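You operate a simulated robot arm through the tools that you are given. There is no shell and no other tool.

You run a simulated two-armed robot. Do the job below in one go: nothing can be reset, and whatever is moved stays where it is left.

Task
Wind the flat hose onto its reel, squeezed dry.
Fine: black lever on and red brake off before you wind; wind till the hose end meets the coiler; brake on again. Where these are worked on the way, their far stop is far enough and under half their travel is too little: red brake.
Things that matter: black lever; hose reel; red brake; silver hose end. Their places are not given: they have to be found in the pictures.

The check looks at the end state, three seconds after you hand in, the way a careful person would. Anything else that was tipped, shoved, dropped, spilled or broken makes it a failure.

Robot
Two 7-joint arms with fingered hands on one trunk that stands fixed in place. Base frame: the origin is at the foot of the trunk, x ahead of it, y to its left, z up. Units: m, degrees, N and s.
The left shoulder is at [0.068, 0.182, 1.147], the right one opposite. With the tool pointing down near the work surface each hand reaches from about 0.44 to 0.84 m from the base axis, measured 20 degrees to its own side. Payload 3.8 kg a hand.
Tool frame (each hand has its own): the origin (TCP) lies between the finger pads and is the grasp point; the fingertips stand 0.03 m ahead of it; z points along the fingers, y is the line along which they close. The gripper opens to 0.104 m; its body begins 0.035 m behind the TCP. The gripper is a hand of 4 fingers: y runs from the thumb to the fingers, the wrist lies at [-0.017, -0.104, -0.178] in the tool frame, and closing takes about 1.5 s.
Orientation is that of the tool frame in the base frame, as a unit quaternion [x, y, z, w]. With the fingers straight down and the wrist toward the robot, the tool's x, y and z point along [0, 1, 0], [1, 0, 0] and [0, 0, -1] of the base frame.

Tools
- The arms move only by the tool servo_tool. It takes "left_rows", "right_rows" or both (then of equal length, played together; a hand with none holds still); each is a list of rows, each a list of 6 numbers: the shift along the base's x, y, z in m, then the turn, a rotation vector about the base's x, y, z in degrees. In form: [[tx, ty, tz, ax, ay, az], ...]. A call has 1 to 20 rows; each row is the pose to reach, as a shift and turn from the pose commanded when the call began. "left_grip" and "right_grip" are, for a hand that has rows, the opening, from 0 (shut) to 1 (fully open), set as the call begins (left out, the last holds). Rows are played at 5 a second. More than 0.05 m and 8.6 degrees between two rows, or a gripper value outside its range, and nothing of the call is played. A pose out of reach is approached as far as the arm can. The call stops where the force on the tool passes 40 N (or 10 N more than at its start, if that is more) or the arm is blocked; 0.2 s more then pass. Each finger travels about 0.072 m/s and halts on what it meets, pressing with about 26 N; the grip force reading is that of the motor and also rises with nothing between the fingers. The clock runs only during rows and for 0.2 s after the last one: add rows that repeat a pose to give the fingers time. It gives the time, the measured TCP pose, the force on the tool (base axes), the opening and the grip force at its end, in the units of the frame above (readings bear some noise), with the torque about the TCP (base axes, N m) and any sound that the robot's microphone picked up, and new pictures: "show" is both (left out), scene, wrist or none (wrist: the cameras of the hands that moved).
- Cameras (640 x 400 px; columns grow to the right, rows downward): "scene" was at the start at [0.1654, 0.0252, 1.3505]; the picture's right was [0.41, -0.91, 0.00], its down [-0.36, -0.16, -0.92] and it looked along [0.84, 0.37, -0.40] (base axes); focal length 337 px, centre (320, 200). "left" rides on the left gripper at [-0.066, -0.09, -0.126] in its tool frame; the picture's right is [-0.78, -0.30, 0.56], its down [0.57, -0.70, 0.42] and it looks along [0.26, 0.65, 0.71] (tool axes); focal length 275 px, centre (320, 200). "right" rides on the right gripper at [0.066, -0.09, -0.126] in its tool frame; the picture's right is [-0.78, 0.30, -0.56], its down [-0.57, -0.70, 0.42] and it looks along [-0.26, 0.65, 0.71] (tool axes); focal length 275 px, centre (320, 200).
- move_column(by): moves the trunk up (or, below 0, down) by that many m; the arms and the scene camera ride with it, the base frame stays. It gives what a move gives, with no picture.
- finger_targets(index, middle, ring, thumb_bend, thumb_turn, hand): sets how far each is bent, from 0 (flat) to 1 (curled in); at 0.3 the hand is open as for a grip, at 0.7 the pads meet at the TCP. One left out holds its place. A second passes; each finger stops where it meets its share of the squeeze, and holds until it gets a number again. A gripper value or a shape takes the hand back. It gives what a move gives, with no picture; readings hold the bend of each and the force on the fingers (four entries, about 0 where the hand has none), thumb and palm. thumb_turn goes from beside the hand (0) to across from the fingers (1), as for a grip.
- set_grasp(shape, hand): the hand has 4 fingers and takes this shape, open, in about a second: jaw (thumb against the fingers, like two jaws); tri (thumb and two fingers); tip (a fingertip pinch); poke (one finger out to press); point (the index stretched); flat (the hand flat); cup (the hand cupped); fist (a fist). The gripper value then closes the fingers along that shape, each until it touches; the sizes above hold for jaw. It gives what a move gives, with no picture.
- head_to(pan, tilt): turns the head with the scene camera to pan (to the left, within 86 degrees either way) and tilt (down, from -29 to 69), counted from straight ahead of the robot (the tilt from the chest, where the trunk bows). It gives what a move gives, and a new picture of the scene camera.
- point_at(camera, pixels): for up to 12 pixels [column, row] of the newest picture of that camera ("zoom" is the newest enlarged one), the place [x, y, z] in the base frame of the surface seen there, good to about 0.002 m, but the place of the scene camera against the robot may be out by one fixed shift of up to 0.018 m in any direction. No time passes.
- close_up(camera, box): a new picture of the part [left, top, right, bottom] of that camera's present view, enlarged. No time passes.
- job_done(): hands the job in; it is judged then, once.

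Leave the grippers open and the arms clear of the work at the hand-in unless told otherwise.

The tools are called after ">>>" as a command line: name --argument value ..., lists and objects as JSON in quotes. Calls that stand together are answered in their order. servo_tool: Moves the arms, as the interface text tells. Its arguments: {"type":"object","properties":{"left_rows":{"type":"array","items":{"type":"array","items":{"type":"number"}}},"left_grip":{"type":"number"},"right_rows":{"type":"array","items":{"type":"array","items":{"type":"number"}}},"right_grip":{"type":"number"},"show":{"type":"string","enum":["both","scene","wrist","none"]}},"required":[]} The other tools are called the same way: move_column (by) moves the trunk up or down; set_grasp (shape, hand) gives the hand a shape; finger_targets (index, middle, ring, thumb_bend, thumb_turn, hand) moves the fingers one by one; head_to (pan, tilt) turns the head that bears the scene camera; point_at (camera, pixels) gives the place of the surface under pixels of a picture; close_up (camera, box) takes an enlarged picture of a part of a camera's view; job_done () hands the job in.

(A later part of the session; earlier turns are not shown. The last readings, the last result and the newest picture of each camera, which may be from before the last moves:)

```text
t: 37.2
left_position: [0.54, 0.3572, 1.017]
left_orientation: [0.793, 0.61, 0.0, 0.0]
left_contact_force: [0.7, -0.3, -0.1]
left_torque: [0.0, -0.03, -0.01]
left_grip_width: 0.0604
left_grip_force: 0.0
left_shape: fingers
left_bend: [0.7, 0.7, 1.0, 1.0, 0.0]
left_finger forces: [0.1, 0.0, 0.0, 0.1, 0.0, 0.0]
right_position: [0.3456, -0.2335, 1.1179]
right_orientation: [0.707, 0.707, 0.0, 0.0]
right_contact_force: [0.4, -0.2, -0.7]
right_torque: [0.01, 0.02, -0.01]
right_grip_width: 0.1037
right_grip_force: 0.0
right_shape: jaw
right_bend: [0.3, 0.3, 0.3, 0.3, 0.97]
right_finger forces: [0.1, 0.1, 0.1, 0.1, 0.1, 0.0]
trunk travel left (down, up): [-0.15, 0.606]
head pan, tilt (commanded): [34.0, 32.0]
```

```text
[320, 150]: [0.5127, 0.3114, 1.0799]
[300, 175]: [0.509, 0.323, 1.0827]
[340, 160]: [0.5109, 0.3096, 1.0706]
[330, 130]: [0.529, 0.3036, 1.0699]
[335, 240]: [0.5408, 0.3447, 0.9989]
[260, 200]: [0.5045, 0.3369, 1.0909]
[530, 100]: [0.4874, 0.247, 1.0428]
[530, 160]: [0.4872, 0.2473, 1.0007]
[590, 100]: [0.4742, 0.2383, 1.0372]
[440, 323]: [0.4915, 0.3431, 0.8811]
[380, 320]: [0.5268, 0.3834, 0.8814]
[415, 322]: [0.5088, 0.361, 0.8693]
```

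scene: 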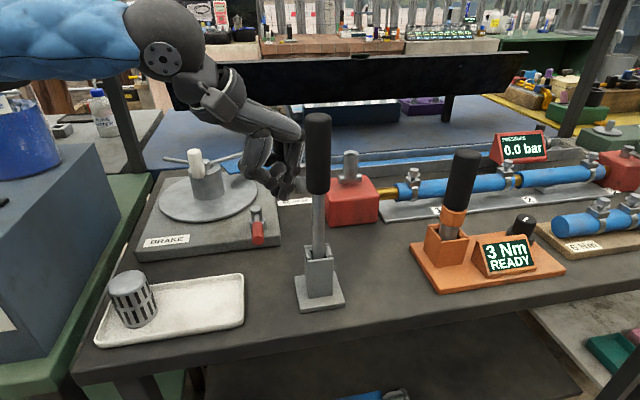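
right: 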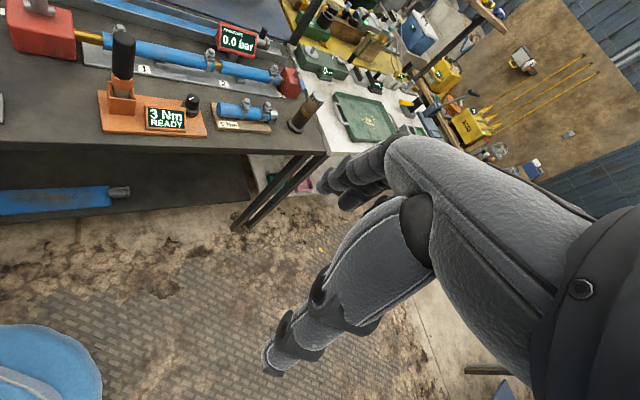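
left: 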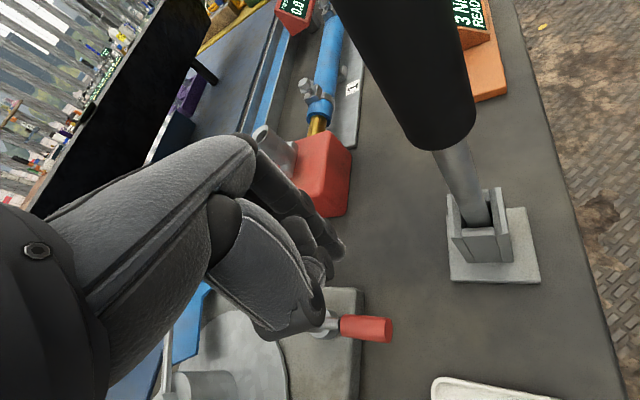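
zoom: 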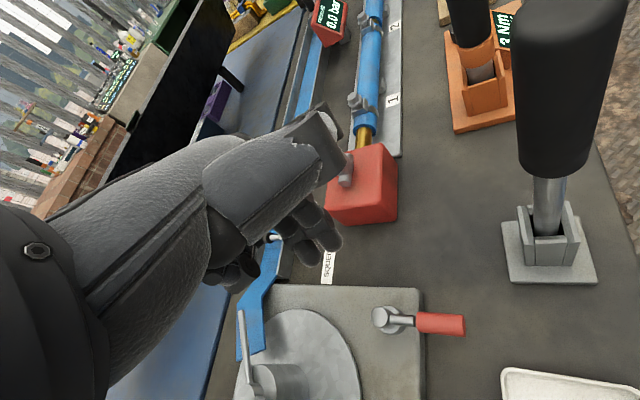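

The thumb's outer side is about 55 mm from the tool axis and high, so it clears the pump handle by about 17 mm. I'll go back over the spot right of the red grip and descend to z≈0.888.

>>> servo_tool --left_rows '[[-0.01, -0.018, -0.03, 0, 0, 0], [-0.0195, -0.036, -0.05, 0, 0, 0], [-0.0195, -0.036, -0.08, 0, 0, 0], [-0.0195, -0.036, -0.105, 0, 0, 0], [-0.0195, -0.036, -0.128, 0, 0, 0], [-0.0195, -0.036, -0.128, 0, 0, 0]]' --show "both"

```text
t: 38.6
left_position: [0.5201, 0.3225, 0.8877]
left_orientation: [0.793, 0.61, 0.0, 0.0]
left_contact_force: [0.6, -0.3, 0.0]
left_torque: [-0.01, 0.0, 0.01]
left_grip_width: 0.0604
left_grip_force: 0.2
left_shape: fingers
left_bend: [0.7, 0.7, 1.0, 1.0, 0.0]
left_finger forces: [0.0, 0.0, 0.0, 0.0, 0.0, 0.0]
right_position: [0.3459, -0.2331, 1.1187]
right_orientation: [0.707, 0.708, 0.0, 0.0]
right_contact_force: [-0.4, -0.1, 0.3]
right_torque: [0.01, 0.01, -0.03]
right_grip_width: 0.1034
right_grip_force: 0.0
right_shape: jaw
right_bend: [0.3, 0.3, 0.3, 0.3, 0.97]
right_finger forces: [0.0, 0.0, 0.0, 0.0, 0.1, 0.1]
trunk travel left (down, up): [-0.15, 0.606]
head pan, tilt (commanded): [34.0, 32.0]
```

scene: 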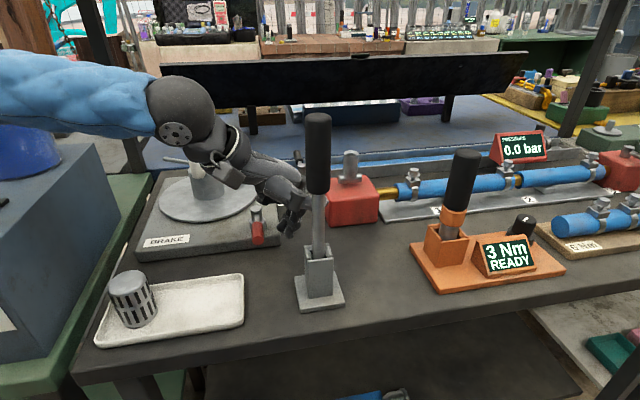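
left: 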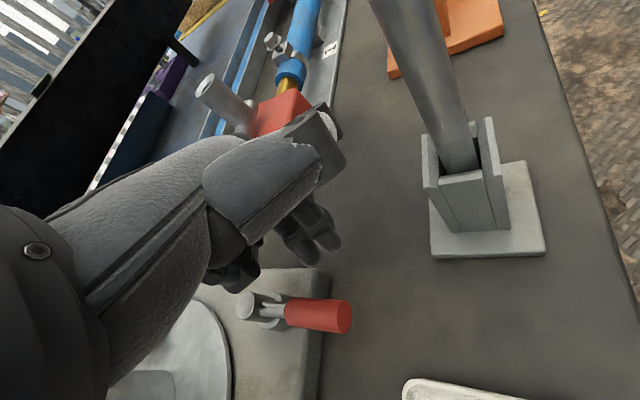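

The finger is beside the red grip without contact. I'll push gently toward the left, about 15° of travel, to see if the brake gives that way.

>>> servo_tool --left_rows '[[-0.004, 0.004, 0, 0, 0, 0], [-0.008, 0.0083, 0, 0, 0, 0], [-0.012, 0.0103, 0, 0, 0, 0], [-0.0165, 0.0123, 0, 0, 0, 0], [-0.0207, 0.0144, 0, 0, 0, 0], [-0.0207, 0.0144, 0, 0, 0, 0]]' --show "both"

```text
t: 40.0
left_position: [0.5002, 0.3381, 0.8877]
left_orientation: [0.794, 0.608, 0.0, -0.001]
left_contact_force: [0.9, -1.4, 0.7]
left_torque: [0.02, -0.06, -0.04]
left_grip_width: 0.0604
left_grip_force: 0.9
left_shape: fingers
left_bend: [0.7, 0.69, 1.0, 1.0, 0.0]
left_finger forces: [0.0, 1.4, 0.0, 0.0, 0.0, 0.0]
right_position: [0.3465, -0.2326, 1.1183]
right_orientation: [0.707, 0.707, 0.0, 0.0]
right_contact_force: [0.3, 0.5, -0.2]
right_torque: [0.0, -0.03, 0.02]
right_grip_width: 0.1035
right_grip_force: 0.0
right_shape: jaw
right_bend: [0.3, 0.3, 0.3, 0.3, 0.97]
right_finger forces: [0.0, 0.0, 0.1, 0.0, 0.1, 0.0]
trunk travel left (down, up): [-0.15, 0.606]
head pan, tilt (commanded): [34.0, 32.0]
```

scene: 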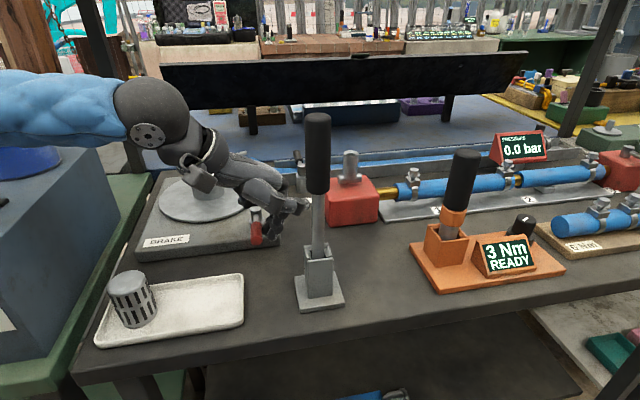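
left: 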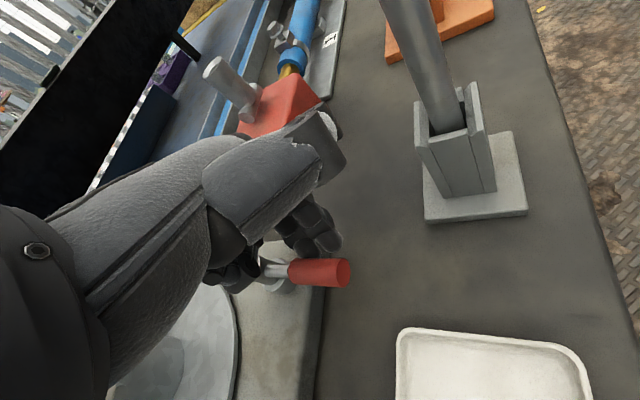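

The brake turns this way with only 1.4 N. I'll sweep on along its arc to about 60° and check.

>>> servo_tool --left_rows '[[-0.006, 0.003, 0, 0, 0, -1], [-0.0114, 0.008, 0, 0, 0, -2], [-0.0155, 0.0137, 0, 0, 0, -3], [-0.0192, 0.0196, 0, 0, 0, -4], [-0.022, 0.026, 0, 0, 0, -4], [-0.0238, 0.0328, 0, 0, 0, -4], [-0.0238, 0.0328, 0, 0, 0, -4]]' --show "both"

```text
t: 41.6
left_position: [0.476, 0.3703, 0.8891]
left_orientation: [0.814, 0.581, 0.0, 0.0]
left_contact_force: [-0.3, -1.7, 0.4]
left_torque: [-0.04, -0.05, -0.03]
left_grip_width: 0.0604
left_grip_force: 0.5
left_shape: fingers
left_bend: [0.7, 0.69, 1.0, 1.0, 0.0]
left_finger forces: [0.0, 1.3, 0.1, 0.0, 0.0, 0.0]
right_position: [0.3467, -0.2325, 1.1196]
right_orientation: [0.707, 0.707, 0.0, 0.0]
right_contact_force: [-0.2, -0.1, 0.7]
right_torque: [-0.03, -0.01, 0.02]
right_grip_width: 0.1037
right_grip_force: 0.0
right_shape: jaw
right_bend: [0.3, 0.3, 0.3, 0.3, 0.97]
right_finger forces: [0.0, 0.0, 0.0, 0.1, 0.0, 0.0]
trunk travel left (down, up): [-0.15, 0.606]
head pan, tilt (commanded): [34.0, 32.0]
```

scene: 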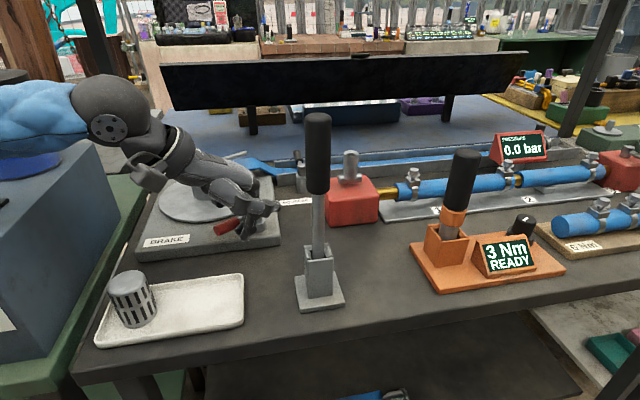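
left: 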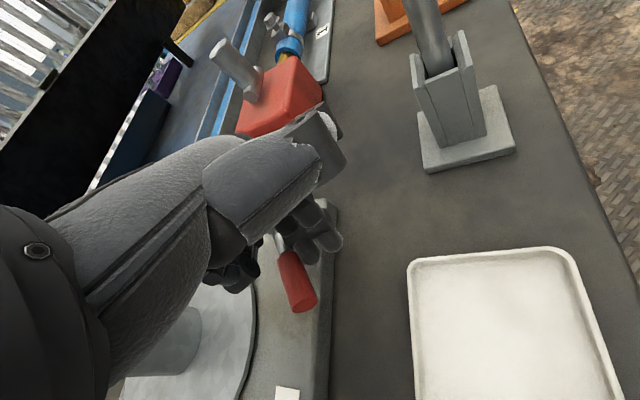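

The brake has turned about 60° and the red grip now points toward the label. My elbow appears near the blue jar on the left, so I'll measure both before going further.

>>> point_at --camera "scene" --pixels '[[100, 110], [60, 100], [20, 110], [20, 160], [40, 220], [90, 170], [10, 130], [70, 180], [165, 150], [5, 75], [228, 226], [248, 210]]'

>>> close_up --camera "scene" --box '[0, 40, 300, 270]'

```text
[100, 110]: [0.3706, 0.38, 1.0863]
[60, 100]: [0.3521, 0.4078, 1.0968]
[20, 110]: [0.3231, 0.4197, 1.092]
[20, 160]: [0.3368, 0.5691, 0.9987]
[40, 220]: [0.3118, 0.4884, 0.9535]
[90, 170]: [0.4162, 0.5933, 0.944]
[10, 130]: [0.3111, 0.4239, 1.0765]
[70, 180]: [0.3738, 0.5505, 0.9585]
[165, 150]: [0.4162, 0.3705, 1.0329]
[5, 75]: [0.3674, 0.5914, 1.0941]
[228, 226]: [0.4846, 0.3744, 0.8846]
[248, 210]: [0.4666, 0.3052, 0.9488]
```

```text
1.74 times, centred on (150, 155) of scene
```

zoom: 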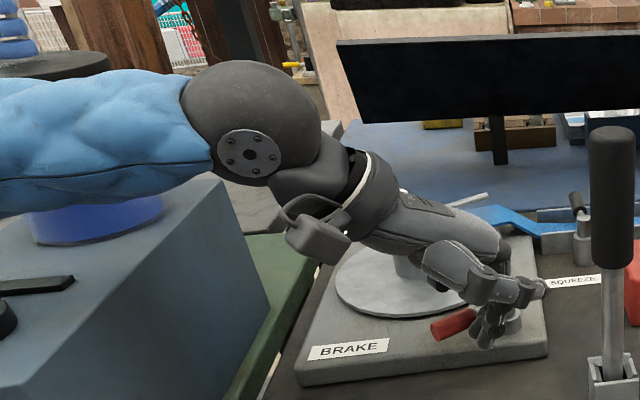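

The forearm keeps about 0.1 m from the jar, which is fine. I'll carry the brake on to its far stop and watch for the force to rise.

>>> servo_tool --left_rows '[[-0.0005, 0.0073, 0, 0, 0, 0], [-0.0006, 0.0146, 0, 0, 0, 0], [0.0007, 0.0215, 0, 0, 0, 0], [0.0021, 0.0283, 0, 0, 0, 0], [0.004, 0.0326, 0, 0, 0, 0], [0.0058, 0.0369, 0, 0, 0, 0], [0.0058, 0.0369, 0, 0, 0, 0]]' --show "both"

```text
t: 42.8
left_position: [0.4772, 0.3906, 0.8909]
left_orientation: [0.819, 0.574, -0.008, 0.008]
left_contact_force: [-4.9, -19.3, 6.5]
left_torque: [-0.27, -0.09, -0.48]
left_grip_width: 0.0603
left_grip_force: 10.3
left_shape: fingers
left_bend: [0.7, 0.69, 1.0, 1.0, 0.0]
left_finger forces: [0.0, 21.1, 0.0, 0.1, 0.1, 0.1]
right_position: [0.3459, -0.2331, 1.1194]
right_orientation: [0.707, 0.708, 0.001, -0.001]
right_contact_force: [-0.1, -0.1, -0.3]
right_torque: [0.0, -0.03, 0.02]
right_grip_width: 0.1037
right_grip_force: 0.1
right_shape: jaw
right_bend: [0.3, 0.3, 0.3, 0.3, 0.97]
right_finger forces: [0.0, 0.1, 0.1, 0.1, 0.0, 0.0]
trunk travel left (down, up): [-0.15, 0.606]
head pan, tilt (commanded): [34.0, 32.0]
stopped in row 5 (left hand): the force on the tool passed its limit at 43 N (the readings are from after the stop); the commanded pose is now the measured one
```

scene: 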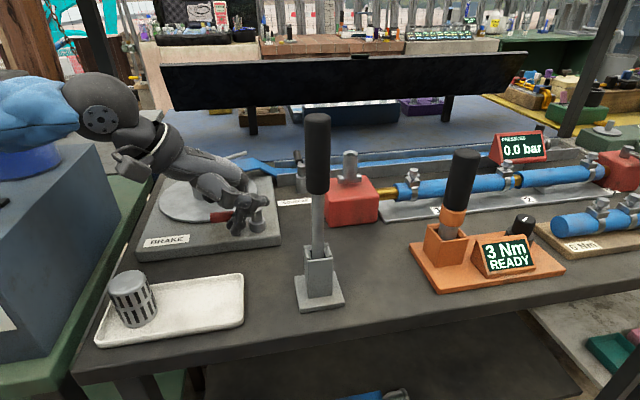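
left: 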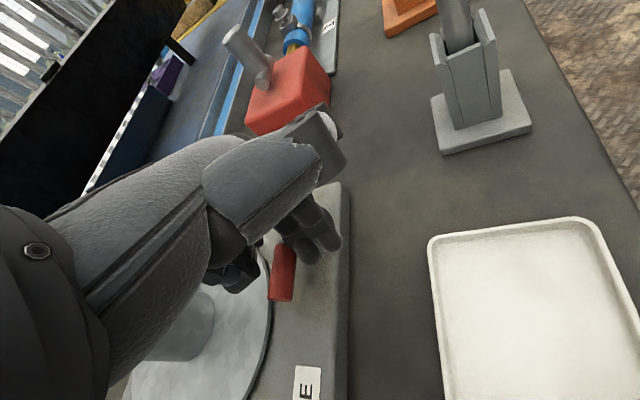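

Force jumped to 43 N at the stop: the brake is at its far stop, pointing left, so it's off. I'll back the finger away toward the front, lift to z≈1.1, and turn to yaw 0 to look at the reel.

>>> servo_tool --left_rows '[[-0.006, -0.01, 0, 0, 0, 0], [-0.012, -0.02, 0.005, 0, 0, 0], [-0.014, -0.022, 0.04, 0, 0, 3], [-0.016, -0.022, 0.08, 0, 0, 8], [-0.018, -0.02, 0.12, 0, 0, 13], [-0.02, -0.015, 0.16, 0, 0, 19], [-0.02, -0.01, 0.2, 0, 0, 19], [-0.02, -0.01, 0.2, 0, 0, 19]]' --show "both"

```text
t: 44.6
left_position: [0.4549, 0.3895, 1.0886]
left_orientation: [0.71, 0.704, -0.006, 0.004]
left_contact_force: [0.1, -0.4, -0.7]
left_torque: [0.01, 0.01, -0.04]
left_grip_width: 0.0602
left_grip_force: 0.0
left_shape: fingers
left_bend: [0.7, 0.7, 1.0, 1.0, 0.0]
left_finger forces: [0.0, 0.0, 0.0, 0.1, 0.0, 0.1]
right_position: [0.3456, -0.2328, 1.1193]
right_orientation: [0.707, 0.707, 0.0, 0.0]
right_contact_force: [0.4, 0.2, 0.1]
right_torque: [0.01, -0.02, -0.02]
right_grip_width: 0.1033
right_grip_force: 0.0
right_shape: jaw
right_bend: [0.3, 0.3, 0.3, 0.3, 0.97]
right_finger forces: [0.0, 0.0, 0.0, 0.1, 0.1, 0.1]
trunk travel left (down, up): [-0.15, 0.606]
head pan, tilt (commanded): [34.0, 32.0]
```

scene: 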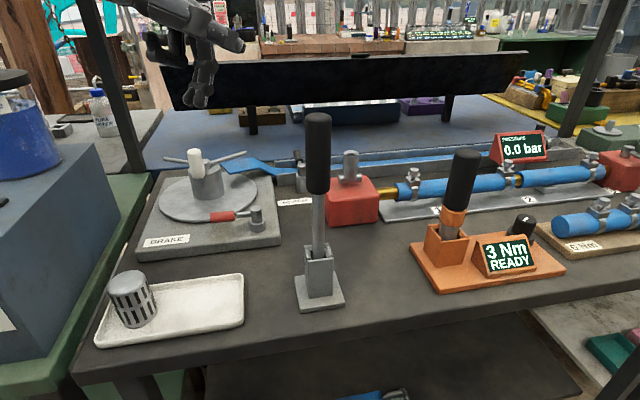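
left: 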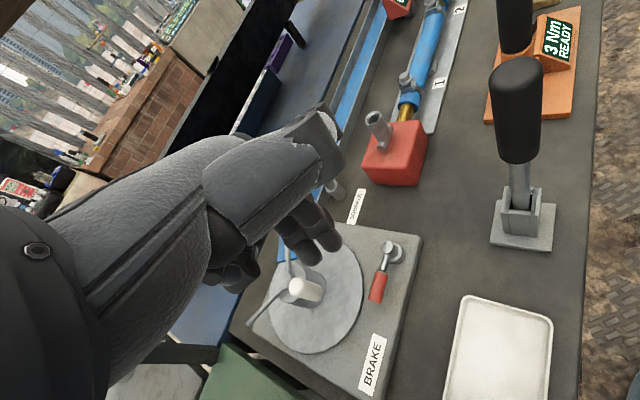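

The red brake now points left at (378, 285) in the left view. Next I'll measure the reel accurately for cranking: knob, hub and spokes.

>>> close_up --camera "left" --box '[230, 220, 420, 370]'

>>> close_up --camera "scene" --box '[130, 120, 330, 260]'

```text
2.67 times, centred on (325, 295) of left
```

zoom: 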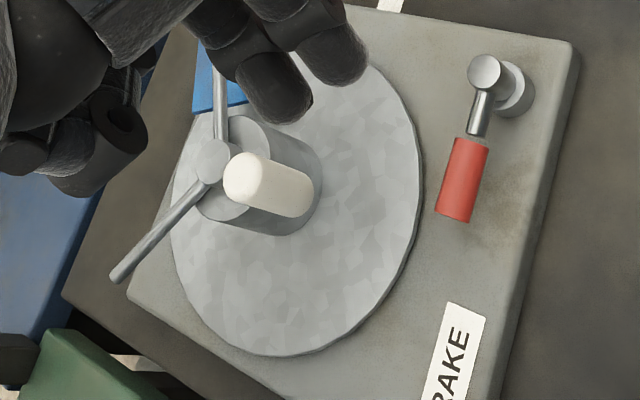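

```text
2.86 times, centred on (230, 190) of scene
```

zoom: 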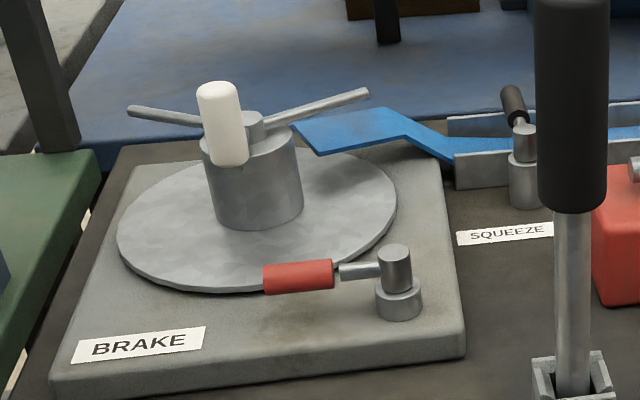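

I'll use the fresh left picture with the mapped pixels for the knob top (297, 287), hub cap (285, 280), spoke tip (249, 323) and brake lever.

>>> point_at --camera "left" --pixels '[[297, 287], [292, 290], [303, 282], [310, 291], [317, 294], [285, 280], [249, 323], [250, 320], [386, 247], [378, 289], [374, 300], [312, 285]]'

>>> point_at --camera "zoom" --pixels '[[218, 90], [222, 155], [235, 160], [245, 130], [255, 130], [295, 265], [245, 225], [130, 110], [365, 93], [510, 90], [522, 130], [300, 150]]'

```text
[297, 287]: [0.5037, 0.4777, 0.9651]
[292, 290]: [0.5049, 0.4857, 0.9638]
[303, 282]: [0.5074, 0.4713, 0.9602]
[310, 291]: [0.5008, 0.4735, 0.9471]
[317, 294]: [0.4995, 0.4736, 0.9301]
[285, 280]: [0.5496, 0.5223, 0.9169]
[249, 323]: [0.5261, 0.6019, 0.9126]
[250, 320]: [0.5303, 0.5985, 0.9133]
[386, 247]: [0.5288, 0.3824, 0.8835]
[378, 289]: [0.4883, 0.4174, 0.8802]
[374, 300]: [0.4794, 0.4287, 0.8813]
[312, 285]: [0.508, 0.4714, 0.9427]
```

```text
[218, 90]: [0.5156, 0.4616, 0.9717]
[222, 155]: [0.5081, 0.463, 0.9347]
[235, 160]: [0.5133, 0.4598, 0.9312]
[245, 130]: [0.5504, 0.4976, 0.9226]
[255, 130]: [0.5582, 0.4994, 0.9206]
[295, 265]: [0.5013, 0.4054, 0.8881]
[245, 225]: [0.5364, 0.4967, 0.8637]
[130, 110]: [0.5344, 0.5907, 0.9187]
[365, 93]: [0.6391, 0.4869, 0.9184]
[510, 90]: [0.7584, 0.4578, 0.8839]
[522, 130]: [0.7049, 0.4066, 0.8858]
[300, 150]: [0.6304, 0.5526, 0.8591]
```

The hub centre is about (0.549, 0.522), the knob about (0.508, 0.481), crank radius about 0.058, knob top z≈0.966. The brake has turned nearly 90°. For cranking I want the forearm high above the jar on the left, so I'll raise the trunk back up 0.15 and look left.

>>> move_column --by 0.15

>>> head_to --pan 52 --tilt 34

```text
t: 46.4
left_position: [0.4586, 0.3855, 1.2381]
left_orientation: [0.71, 0.705, -0.006, 0.004]
left_contact_force: [0.8, -0.1, -0.5]
left_torque: [0.01, 0.03, -0.01]
left_grip_width: 0.0603
left_grip_force: 0.0
left_shape: fingers
left_bend: [0.7, 0.7, 1.0, 1.0, 0.0]
left_finger forces: [0.1, 0.0, 0.1, 0.0, 0.0, 0.0]
right_position: [0.3472, -0.2331, 1.267]
right_orientation: [0.707, 0.707, -0.001, -0.001]
right_contact_force: [0.4, 0.2, -0.7]
right_torque: [-0.02, 0.01, 0.01]
right_grip_width: 0.1038
right_grip_force: 0.2
right_shape: jaw
right_bend: [0.3, 0.3, 0.3, 0.3, 0.97]
right_finger forces: [0.1, 0.1, 0.0, 0.1, 0.1, 0.0]
trunk travel left (down, up): [-0.3, 0.456]
head pan, tilt (commanded): [34.0, 32.0]
```

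```text
t: 47.2
left_position: [0.4586, 0.3862, 1.2389]
left_orientation: [0.71, 0.704, -0.005, 0.004]
left_contact_force: [0.5, -0.3, 0.0]
left_torque: [-0.01, 0.02, -0.02]
left_grip_width: 0.0603
left_grip_force: 0.1
left_shape: fingers
left_bend: [0.7, 0.7, 1.0, 1.0, 0.0]
left_finger forces: [0.0, 0.1, 0.1, 0.0, 0.1, 0.1]
right_position: [0.3468, -0.2328, 1.268]
right_orientation: [0.706, 0.708, 0.0, 0.0]
right_contact_force: [0.3, 0.4, 0.2]
right_torque: [-0.03, -0.01, 0.03]
right_grip_width: 0.1038
right_grip_force: 0.1
right_shape: jaw
right_bend: [0.3, 0.3, 0.3, 0.3, 0.97]
right_finger forces: [0.1, 0.0, 0.1, 0.0, 0.0, 0.1]
trunk travel left (down, up): [-0.3, 0.456]
head pan, tilt (commanded): [52.0, 34.0]
```

scene: 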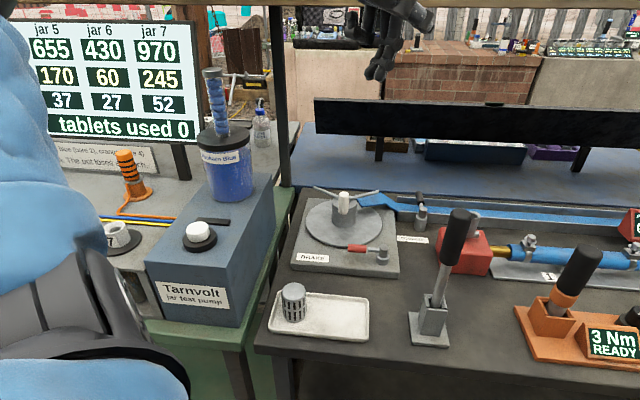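

The jar pump with the blue jar and its paddle is at (225, 150). I'll measure its extents against the left arm.

>>> point_at --camera "scene" --pixels '[[225, 170], [200, 170], [250, 170], [225, 130], [215, 75], [245, 140], [275, 60], [270, 180], [345, 200], [205, 230], [290, 120], [380, 60]]'

```text
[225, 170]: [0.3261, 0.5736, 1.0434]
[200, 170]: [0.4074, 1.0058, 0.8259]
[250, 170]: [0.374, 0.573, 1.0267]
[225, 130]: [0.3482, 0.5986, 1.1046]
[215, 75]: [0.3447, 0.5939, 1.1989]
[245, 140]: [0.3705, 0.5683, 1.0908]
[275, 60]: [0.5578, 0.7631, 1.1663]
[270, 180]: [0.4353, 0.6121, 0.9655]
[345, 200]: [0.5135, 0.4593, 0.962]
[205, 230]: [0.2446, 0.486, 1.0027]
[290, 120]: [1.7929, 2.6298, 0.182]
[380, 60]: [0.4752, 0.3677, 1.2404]
```

The jar stands at about (0.345, 0.62) with its handle up to z≈1.21, which is 0.09 m or more clear of where the forearm will pass. I'll open the left hand to jaw and move it over the knob with yaw +45°.

>>> set_grasp --hand "left" --shape "jaw"

>>> servo_tool --left_rows '[[0.008, 0.015, -0.03, 0, 0, 7.5], [0.016, 0.031, -0.06, 0, 0, 15], [0.025, 0.047, -0.09, 0, 0, 22.5], [0.033, 0.063, -0.12, 0, 0, 30], [0.041, 0.079, -0.15, 0, 0, 37.5], [0.05, 0.095, -0.18, 0, 0, 45], [0.05, 0.095, -0.18, 0, 0, 45]]' --left_grip 1.0 --show "both"

```text
t: 48.1
left_position: [0.4587, 0.3853, 1.2384]
left_orientation: [0.71, 0.704, -0.006, 0.005]
left_contact_force: [-0.3, 0.5, -0.1]
left_torque: [-0.02, 0.02, 0.0]
left_grip_width: 0.1037
left_grip_force: 0.1
left_shape: jaw
left_bend: [0.3, 0.3, 0.3, 0.3, 0.97]
left_finger forces: [0.0, 0.0, 0.0, 0.0, 0.0, 0.0]
right_position: [0.3466, -0.2343, 1.2682]
right_orientation: [0.707, 0.707, 0.0, 0.0]
right_contact_force: [-0.2, 0.4, 0.7]
right_torque: [-0.04, 0.0, -0.02]
right_grip_width: 0.1039
right_grip_force: 0.1
right_shape: jaw
right_bend: [0.3, 0.3, 0.3, 0.3, 0.97]
right_finger forces: [0.0, 0.0, 0.0, 0.1, 0.0, 0.0]
trunk travel left (down, up): [-0.3, 0.456]
head pan, tilt (commanded): [52.0, 34.0]
```

```text
t: 49.7
left_position: [0.5065, 0.4777, 1.0615]
left_orientation: [0.387, 0.922, -0.003, 0.007]
left_contact_force: [-0.5, -0.5, 0.9]
left_torque: [-0.03, -0.02, 0.0]
left_grip_width: 0.1037
left_grip_force: 0.2
left_shape: jaw
left_bend: [0.3, 0.3, 0.3, 0.3, 0.97]
left_finger forces: [0.1, 0.0, 0.0, 0.1, 0.0, 0.0]
right_position: [0.3459, -0.2333, 1.2689]
right_orientation: [0.706, 0.708, 0.001, 0.0]
right_contact_force: [-0.2, -0.4, 0.2]
right_torque: [-0.02, -0.02, 0.0]
right_grip_width: 0.1038
right_grip_force: 0.1
right_shape: jaw
right_bend: [0.3, 0.3, 0.3, 0.3, 0.97]
right_finger forces: [0.0, 0.0, 0.0, 0.0, 0.0, 0.0]
trunk travel left (down, up): [-0.3, 0.456]
head pan, tilt (commanded): [52.0, 34.0]
```

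scene: 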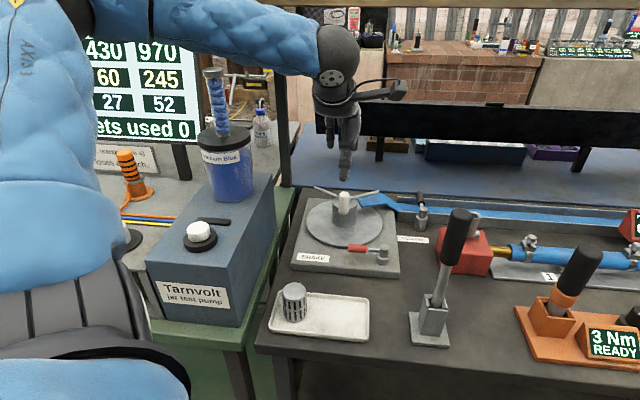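
left: 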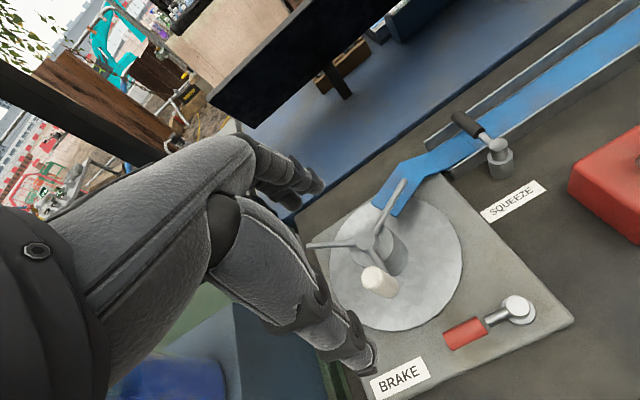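

I have a good view: the knob is at (378, 280) and the hub cap at (365, 243) in the left picture. I'll take precise measurements from here.

>>> point_at --camera "left" --pixels '[[372, 275], [366, 283], [383, 272], [378, 285], [388, 285], [394, 290], [365, 242], [403, 182], [310, 245], [388, 235], [400, 260], [440, 230]]'

>>> close_up --camera "left" --box '[300, 160, 500, 340]'

```text
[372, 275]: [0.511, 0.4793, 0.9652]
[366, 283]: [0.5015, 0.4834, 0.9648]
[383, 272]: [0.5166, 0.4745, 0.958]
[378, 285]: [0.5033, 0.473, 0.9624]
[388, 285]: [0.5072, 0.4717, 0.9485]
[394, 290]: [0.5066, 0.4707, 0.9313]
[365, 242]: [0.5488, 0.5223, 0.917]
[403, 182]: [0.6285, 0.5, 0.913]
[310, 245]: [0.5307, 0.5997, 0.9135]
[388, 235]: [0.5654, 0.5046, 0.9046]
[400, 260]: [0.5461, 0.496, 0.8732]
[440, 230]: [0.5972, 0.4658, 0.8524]
```

```text
2.22 times, centred on (400, 250) of left
```

zoom: 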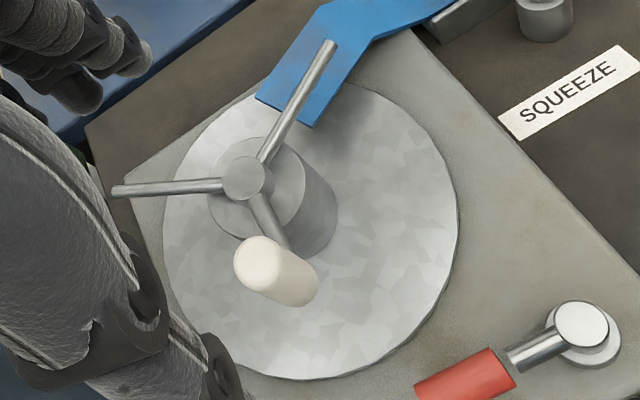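

The knob's centre is about (0.509, 0.481). I'll descend with the hand open so the knob sits between thumb and fingers, TCP at z≈0.957.

>>> servo_tool --left_rows '[[0.0025, 0.0033, -0.03, 0, 0, 0], [0.0025, 0.0033, -0.06, 0, 0, 0], [0.0025, 0.0033, -0.085, 0, 0, 0], [0.0025, 0.0033, -0.1045, 0, 0, 0], [0.0025, 0.0033, -0.1045, 0, 0, 0]]' --left_grip 1.0 --show "both"

```text
t: 50.9
left_position: [0.5092, 0.4801, 0.953]
left_orientation: [0.387, 0.922, -0.004, 0.007]
left_contact_force: [0.8, -0.6, 0.3]
left_torque: [0.0, 0.02, 0.04]
left_grip_width: 0.1034
left_grip_force: 0.1
left_shape: jaw
left_bend: [0.3, 0.3, 0.3, 0.3, 0.97]
left_finger forces: [0.0, 0.0, 0.0, 0.0, 0.0, 0.0]
right_position: [0.3462, -0.2335, 1.2688]
right_orientation: [0.706, 0.708, 0.0, 0.0]
right_contact_force: [0.2, -0.4, -0.7]
right_torque: [0.05, -0.01, -0.02]
right_grip_width: 0.1038
right_grip_force: 0.1
right_shape: jaw
right_bend: [0.3, 0.3, 0.3, 0.3, 0.97]
right_finger forces: [0.0, 0.0, 0.0, 0.0, 0.0, 0.1]
trunk travel left (down, up): [-0.3, 0.456]
head pan, tilt (commanded): [52.0, 34.0]
```

scene: 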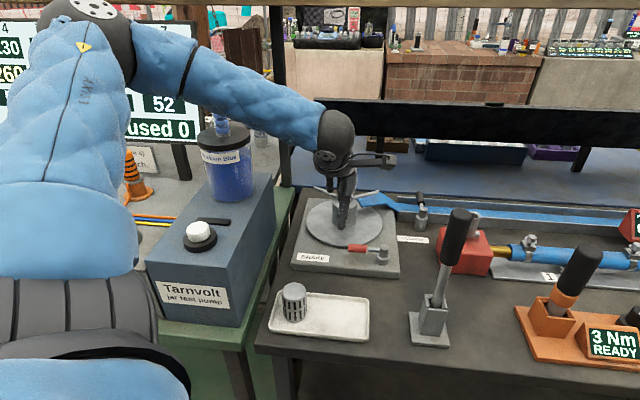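
left: 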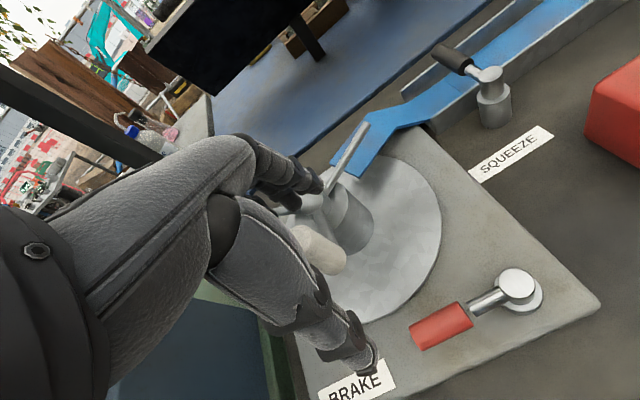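

The knob sits between the thumb and fingers with no contact. I'll raise 4 mm for clearance over the hub and close on it.

>>> servo_tool --left_rows '[[0, 0.001, 0.004, 0, 0, 0], [0, 0.001, 0.004, 0, 0, 0], [0, 0.001, 0.004, 0, 0, 0], [0, 0.001, 0.004, 0, 0, 0], [0, 0.001, 0.004, 0, 0, 0], [0, 0.001, 0.004, 0, 0, 0], [0, 0.001, 0.004, 0, 0, 0], [0, 0.001, 0.004, 0, 0, 0]]' --left_grip 0.0 --show "both"

```text
t: 52.7
left_position: [0.5102, 0.4819, 0.9576]
left_orientation: [0.387, 0.922, -0.004, 0.006]
left_contact_force: [-2.3, -4.0, -1.6]
left_torque: [-0.07, 0.06, 0.07]
left_grip_width: 0.0115
left_grip_force: 26.2
left_shape: jaw
left_bend: [0.72, 0.68, 0.7, 0.74, 1.0]
left_finger forces: [12.7, 7.2, 0.0, 0.0, 23.6, 0.0]
right_position: [0.3458, -0.2338, 1.2686]
right_orientation: [0.706, 0.708, 0.0, 0.0]
right_contact_force: [0.1, 0.9, 1.1]
right_torque: [0.02, 0.0, 0.0]
right_grip_width: 0.1038
right_grip_force: 0.0
right_shape: jaw
right_bend: [0.3, 0.3, 0.3, 0.3, 0.97]
right_finger forces: [0.1, 0.0, 0.1, 0.0, 0.0, 0.0]
trunk travel left (down, up): [-0.3, 0.456]
head pan, tilt (commanded): [52.0, 34.0]
```

scene: 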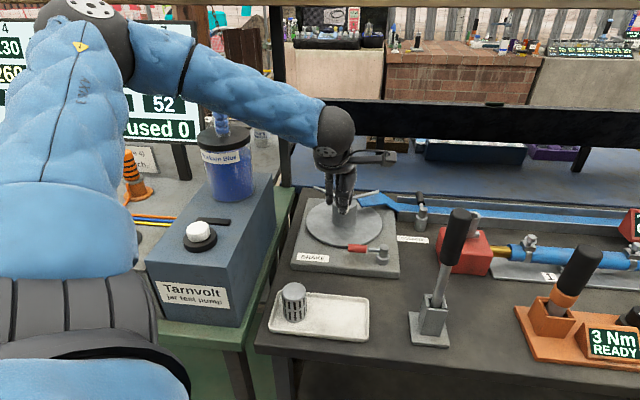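
left: 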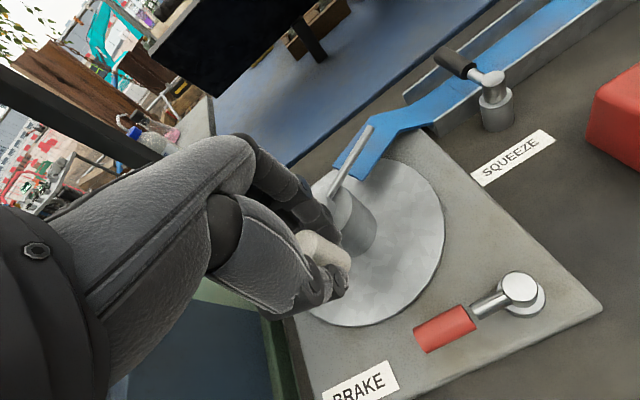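

The grip is good: index, middle and thumb all press on the knob. The hose arrives at the back of the hub, so winding is counter-clockwise seen from above. I'll turn the crank 40° that way and check the forces and the hose.

>>> servo_tool --left_rows '[[0.0077, -0.0064, 0, 0, 0, 0], [0.0165, -0.0113, 0, 0, 0, 0], [0.0259, -0.0147, 0, 0, 0, 0], [0.0358, -0.0163, 0, 0, 0, 0], [0.0358, -0.0163, 0, 0, 0, 0]]' --show "both"

```text
t: 53.9
left_position: [0.5482, 0.4685, 0.9595]
left_orientation: [0.387, 0.922, -0.003, 0.007]
left_contact_force: [0.8, 0.2, 0.1]
left_torque: [-0.02, 0.0, -0.03]
left_grip_width: 0.0089
left_grip_force: 26.7
left_shape: jaw
left_bend: [0.73, 0.71, 0.7, 0.78, 1.0]
left_finger forces: [0.0, 0.0, 0.1, 0.1, 0.0, 0.0]
right_position: [0.3463, -0.234, 1.2692]
right_orientation: [0.708, 0.706, 0.0, 0.0]
right_contact_force: [-1.4, 0.1, 0.0]
right_torque: [0.0, -0.03, 0.0]
right_grip_width: 0.104
right_grip_force: 0.0
right_shape: jaw
right_bend: [0.3, 0.3, 0.3, 0.3, 0.97]
right_finger forces: [0.1, 0.1, 0.1, 0.0, 0.0, 0.1]
trunk travel left (down, up): [-0.3, 0.456]
head pan, tilt (commanded): [52.0, 34.0]
```

scene: 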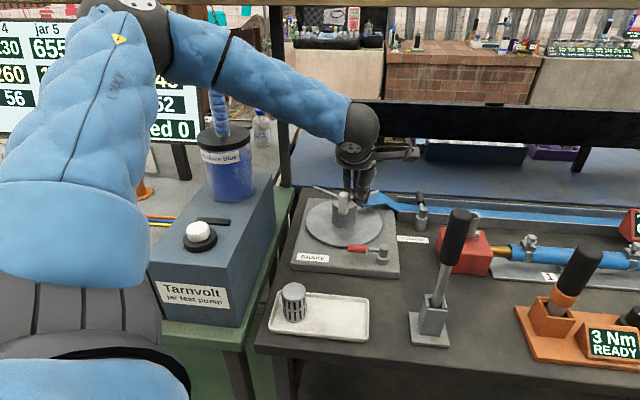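
left: 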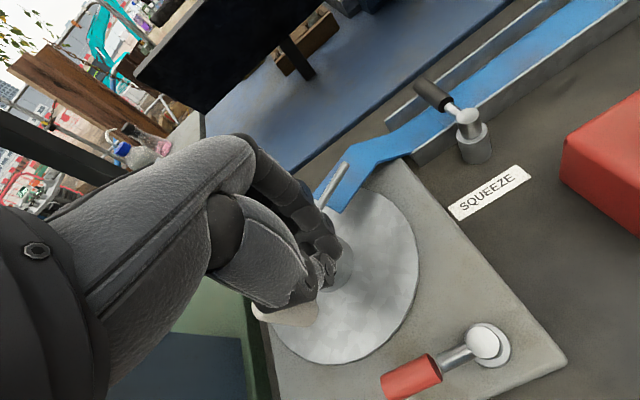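

The knob slipped out of the pinch sideways and the reel didn't turn, so friction isn't enough. I'll lift, make the rigid two-finger rod with the thumb beside the hand, and push the knob from behind instead.

>>> servo_tool --left_rows '[[0, 0, 0.03, 0, 0, 0], [-0.01, 0.01, 0.06, 0, 0, 0], [-0.02, 0.02, 0.09, 0, 0, 0], [-0.02, 0.02, 0.09, 0, 0, 0]]' --show "none"

>>> finger_targets --hand "left" --index 0.7 --middle 0.7 --ring 1.0 --thumb_bend 1.0 --thumb_turn 0.0

>>> close_up --camera "left" --box '[0, 0, 640, 400]'

```text
t: 54.9
left_position: [0.5278, 0.4891, 1.0475]
left_orientation: [0.388, 0.922, -0.003, 0.006]
left_contact_force: [-0.2, 0.0, 0.1]
left_torque: [0.02, -0.03, 0.02]
left_grip_width: 0.0089
left_grip_force: 26.5
left_shape: jaw
left_bend: [0.73, 0.71, 0.7, 0.78, 1.0]
left_finger forces: [0.0, 0.1, 0.0, 0.0, 0.1, 0.0]
right_position: [0.3456, -0.2329, 1.2688]
right_orientation: [0.707, 0.707, 0.0, 0.0]
right_contact_force: [0.1, -0.3, 0.0]
right_torque: [-0.02, 0.01, -0.01]
right_grip_width: 0.1037
right_grip_force: 0.0
right_shape: jaw
right_bend: [0.3, 0.3, 0.3, 0.3, 0.97]
right_finger forces: [0.0, 0.0, 0.0, 0.1, 0.0, 0.0]
trunk travel left (down, up): [-0.3, 0.456]
head pan, tilt (commanded): [52.0, 34.0]
```

```text
t: 55.9
left_position: [0.5273, 0.4883, 1.0463]
left_orientation: [0.386, 0.922, -0.003, 0.006]
left_contact_force: [-0.8, -0.2, 0.6]
left_torque: [-0.01, -0.02, -0.02]
left_grip_width: 0.0601
left_grip_force: 0.1
left_shape: fingers
left_bend: [0.7, 0.7, 1.0, 1.0, 0.0]
left_finger forces: [0.0, 0.0, 0.1, 0.1, 0.0, 0.0]
right_position: [0.3466, -0.2329, 1.2684]
right_orientation: [0.708, 0.707, -0.001, 0.0]
right_contact_force: [-0.6, -0.5, -0.2]
right_torque: [-0.01, -0.01, 0.06]
right_grip_width: 0.1037
right_grip_force: 0.1
right_shape: jaw
right_bend: [0.3, 0.3, 0.3, 0.3, 0.97]
right_finger forces: [0.0, 0.1, 0.0, 0.1, 0.0, 0.1]
trunk travel left (down, up): [-0.3, 0.456]
head pan, tilt (commanded): [52.0, 34.0]
```

```text
1.00 times, centred on (320, 200) of left (not enlarged: the box is as wide or as high as the picture)
```

zoom: 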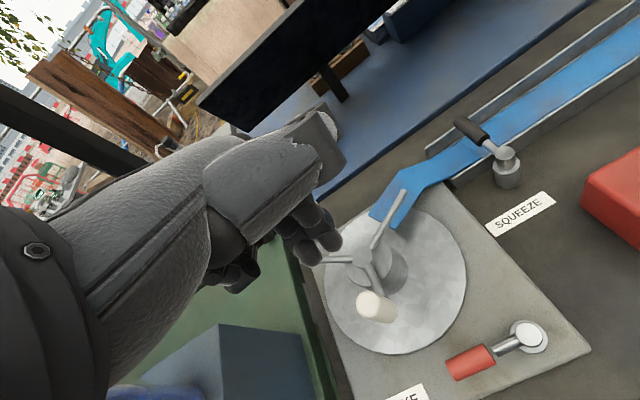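

The reel is unchanged, with the knob at (375, 303) and the hub cap at (363, 257). I'll re-check the coordinates, since the hand rod must start just behind the knob.

>>> point_at --camera "zoom" --pixels '[[368, 298], [363, 305], [381, 297], [363, 257], [402, 193], [325, 258], [328, 240], [460, 120], [500, 152]]'

```text
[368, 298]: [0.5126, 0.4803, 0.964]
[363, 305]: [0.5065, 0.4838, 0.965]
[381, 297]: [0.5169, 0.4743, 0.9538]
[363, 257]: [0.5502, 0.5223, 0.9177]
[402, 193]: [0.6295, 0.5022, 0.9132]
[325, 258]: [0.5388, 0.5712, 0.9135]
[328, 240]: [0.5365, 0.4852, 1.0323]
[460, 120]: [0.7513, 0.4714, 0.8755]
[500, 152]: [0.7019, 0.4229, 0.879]
```

All consistent. I'll move at height to behind the knob on the clockwise side, (0.4915, 0.522), then descend to z≈0.958 so the fingertips are above the hub but beside the knob.

>>> servo_tool --left_rows '[[-0.018, 0.017, 0, 0, 0, 0], [-0.036, 0.034, 0, 0, 0, 0], [-0.036, 0.034, -0.03, 0, 0, 0], [-0.036, 0.034, -0.06, 0, 0, 0], [-0.036, 0.034, -0.088, 0, 0, 0], [-0.036, 0.034, -0.088, 0, 0, 0]]' --show "both"

```text
t: 57.3
left_position: [0.4892, 0.5242, 0.9585]
left_orientation: [0.387, 0.922, -0.003, 0.007]
left_contact_force: [0.4, -0.9, -0.7]
left_torque: [0.01, 0.02, 0.02]
left_grip_width: 0.0601
left_grip_force: 0.0
left_shape: fingers
left_bend: [0.7, 0.7, 1.0, 1.0, 0.0]
left_finger forces: [0.0, 0.0, 0.0, 0.1, 0.0, 0.0]
right_position: [0.3465, -0.234, 1.2679]
right_orientation: [0.706, 0.708, -0.001, 0.0]
right_contact_force: [-0.3, -0.7, -0.7]
right_torque: [0.01, -0.02, -0.01]
right_grip_width: 0.1037
right_grip_force: 0.2
right_shape: jaw
right_bend: [0.3, 0.3, 0.3, 0.3, 0.97]
right_finger forces: [0.0, 0.1, 0.1, 0.0, 0.1, 0.0]
trunk travel left (down, up): [-0.3, 0.456]
head pan, tilt (commanded): [52.0, 34.0]
```

scene: 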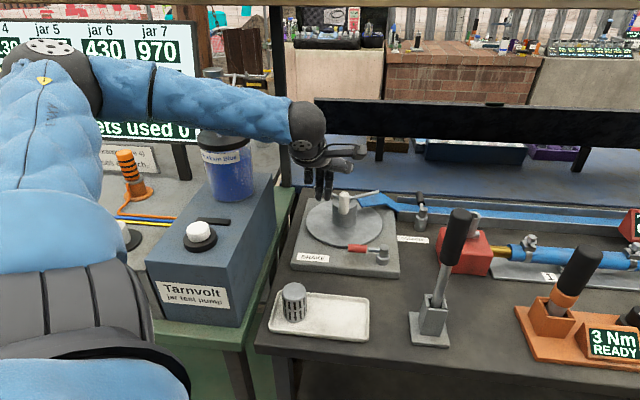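
left: 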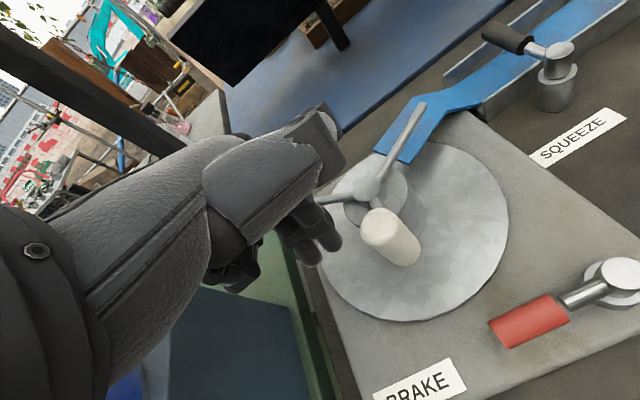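

The rod stands beside the knob without contact. The forearm crosses in front of the jar's handle in the scene view, so I'll check the real distance.

>>> point_at --camera "scene" --pixels '[[220, 95], [250, 110], [180, 90], [220, 130], [215, 72], [225, 145], [300, 120], [240, 175], [120, 60], [150, 110]]'

```text
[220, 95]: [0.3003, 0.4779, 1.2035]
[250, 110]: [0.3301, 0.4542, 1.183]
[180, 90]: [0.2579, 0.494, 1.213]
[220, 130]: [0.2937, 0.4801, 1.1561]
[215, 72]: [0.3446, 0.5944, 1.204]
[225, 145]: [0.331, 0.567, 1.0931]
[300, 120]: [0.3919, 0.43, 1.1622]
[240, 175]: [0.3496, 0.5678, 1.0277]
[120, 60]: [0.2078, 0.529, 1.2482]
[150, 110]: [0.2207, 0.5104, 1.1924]
```

The gap between the forearm and the jar's handle is only about 35 mm here, and it would shrink as the hand goes further left. I'll turn the hand in place by +30° yaw, which swings the wrist right and away from the jar, then re-measure.

>>> servo_tool --left_rows '[[0, 0, 0, 0, 0, 7.5], [0, 0, 0, 0, 0, 15], [0, 0, 0, 0, 0, 22.5], [0, 0, 0, 0, 0, 30], [0, 0, 0, 0, 0, 30]]' --show "both"

>>> point_at --camera "scene" --pixels '[[220, 95], [250, 110], [180, 90], [220, 130], [215, 72], [270, 100], [300, 120], [240, 175], [120, 60], [150, 110]]'

```text
t: 58.5
left_position: [0.4892, 0.5229, 0.9589]
left_orientation: [0.133, 0.991, -0.002, 0.007]
left_contact_force: [-0.6, 0.5, -0.4]
left_torque: [-0.02, 0.0, 0.0]
left_grip_width: 0.0602
left_grip_force: 0.2
left_shape: fingers
left_bend: [0.7, 0.7, 1.0, 1.0, 0.0]
left_finger forces: [0.1, 0.0, 0.0, 0.1, 0.0, 0.0]
right_position: [0.3464, -0.2331, 1.2685]
right_orientation: [0.707, 0.707, 0.0, 0.0]
right_contact_force: [0.4, -0.1, -0.2]
right_torque: [0.0, 0.0, 0.0]
right_grip_width: 0.1037
right_grip_force: 0.0
right_shape: jaw
right_bend: [0.3, 0.3, 0.3, 0.3, 0.97]
right_finger forces: [0.1, 0.0, 0.0, 0.1, 0.0, 0.0]
trunk travel left (down, up): [-0.3, 0.456]
head pan, tilt (commanded): [52.0, 34.0]
```

scene: 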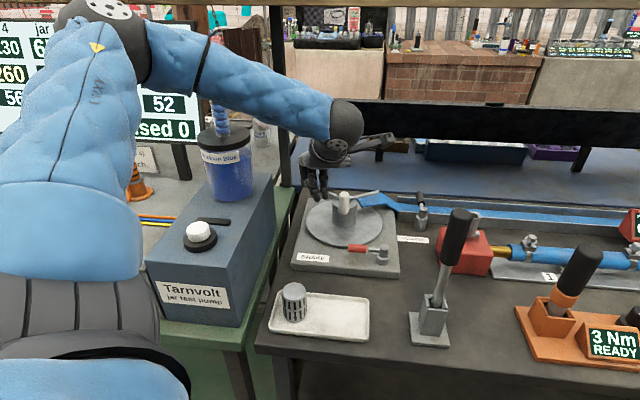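
left: 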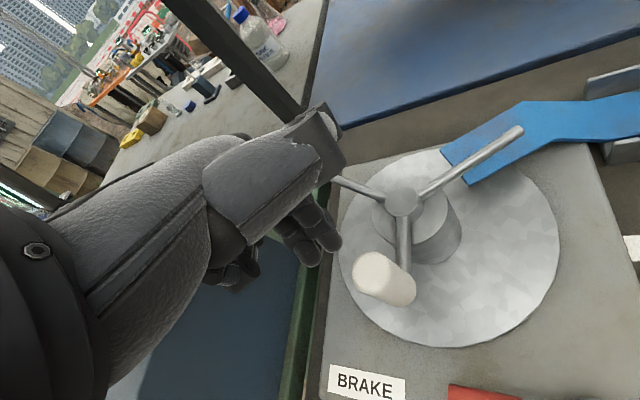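

```text
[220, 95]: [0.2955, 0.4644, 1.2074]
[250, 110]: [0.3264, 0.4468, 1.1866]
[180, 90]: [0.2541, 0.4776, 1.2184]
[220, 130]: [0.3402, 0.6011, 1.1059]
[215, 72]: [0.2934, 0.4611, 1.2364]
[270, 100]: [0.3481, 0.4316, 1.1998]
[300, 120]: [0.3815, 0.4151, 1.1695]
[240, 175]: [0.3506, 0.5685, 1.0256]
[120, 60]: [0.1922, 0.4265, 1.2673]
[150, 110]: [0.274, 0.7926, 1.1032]
```

With yaw 75° the elbow rose and the forearm gap to the jar's handle grew to about 50 mm. Now I'll push the knob counter-clockwise from behind along a 58 mm circle, to 50° further, and see whether the reel gives.

>>> servo_tool --left_rows '[[0.0022, -0.0111, 0, 0, 0, 0], [0.0048, -0.0209, 0, 0, 0, 0], [0.0091, -0.0301, 0, 0, 0, 0], [0.015, -0.0385, 0, 0, 0, 0], [0.0222, -0.0457, 0, 0, 0, 0], [0.0222, -0.0457, 0, 0, 0, 0]]' --show "both"

```text
t: 59.9
left_position: [0.5101, 0.4785, 0.9619]
left_orientation: [0.134, 0.991, -0.001, 0.008]
left_contact_force: [2.4, 11.0, 4.5]
left_torque: [0.35, -0.01, -0.04]
left_grip_width: 0.059
left_grip_force: 5.4
left_shape: fingers
left_bend: [0.66, 0.65, 1.0, 1.0, 0.0]
left_finger forces: [3.9, 7.7, 0.0, 0.0, 0.0, 0.0]
right_position: [0.3455, -0.232, 1.2684]
right_orientation: [0.706, 0.708, -0.001, 0.0]
right_contact_force: [0.2, 0.8, -0.4]
right_torque: [0.01, -0.02, -0.05]
right_grip_width: 0.1039
right_grip_force: 0.1
right_shape: jaw
right_bend: [0.3, 0.3, 0.3, 0.3, 0.97]
right_finger forces: [0.0, 0.1, 0.1, 0.0, 0.1, 0.1]
trunk travel left (down, up): [-0.3, 0.456]
head pan, tilt (commanded): [52.0, 34.0]
```

scene: 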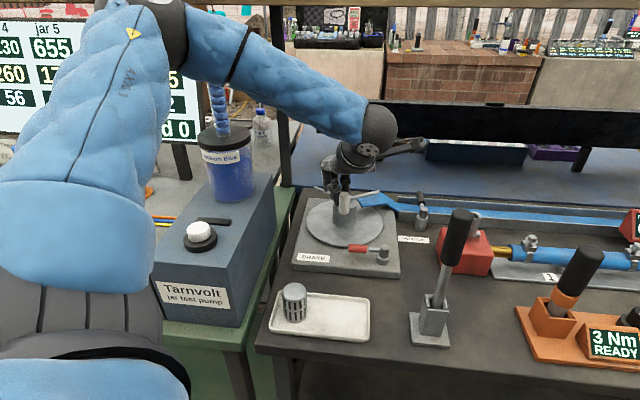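
left: 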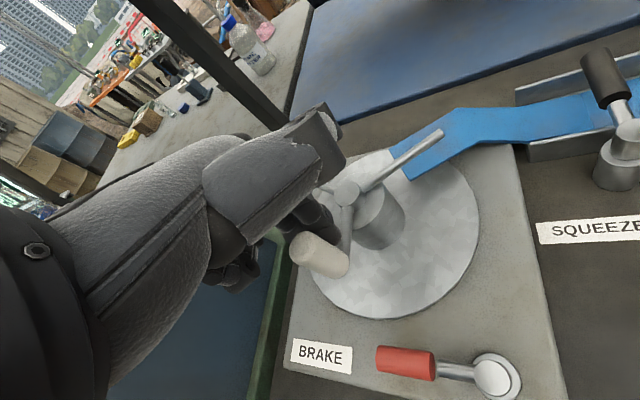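

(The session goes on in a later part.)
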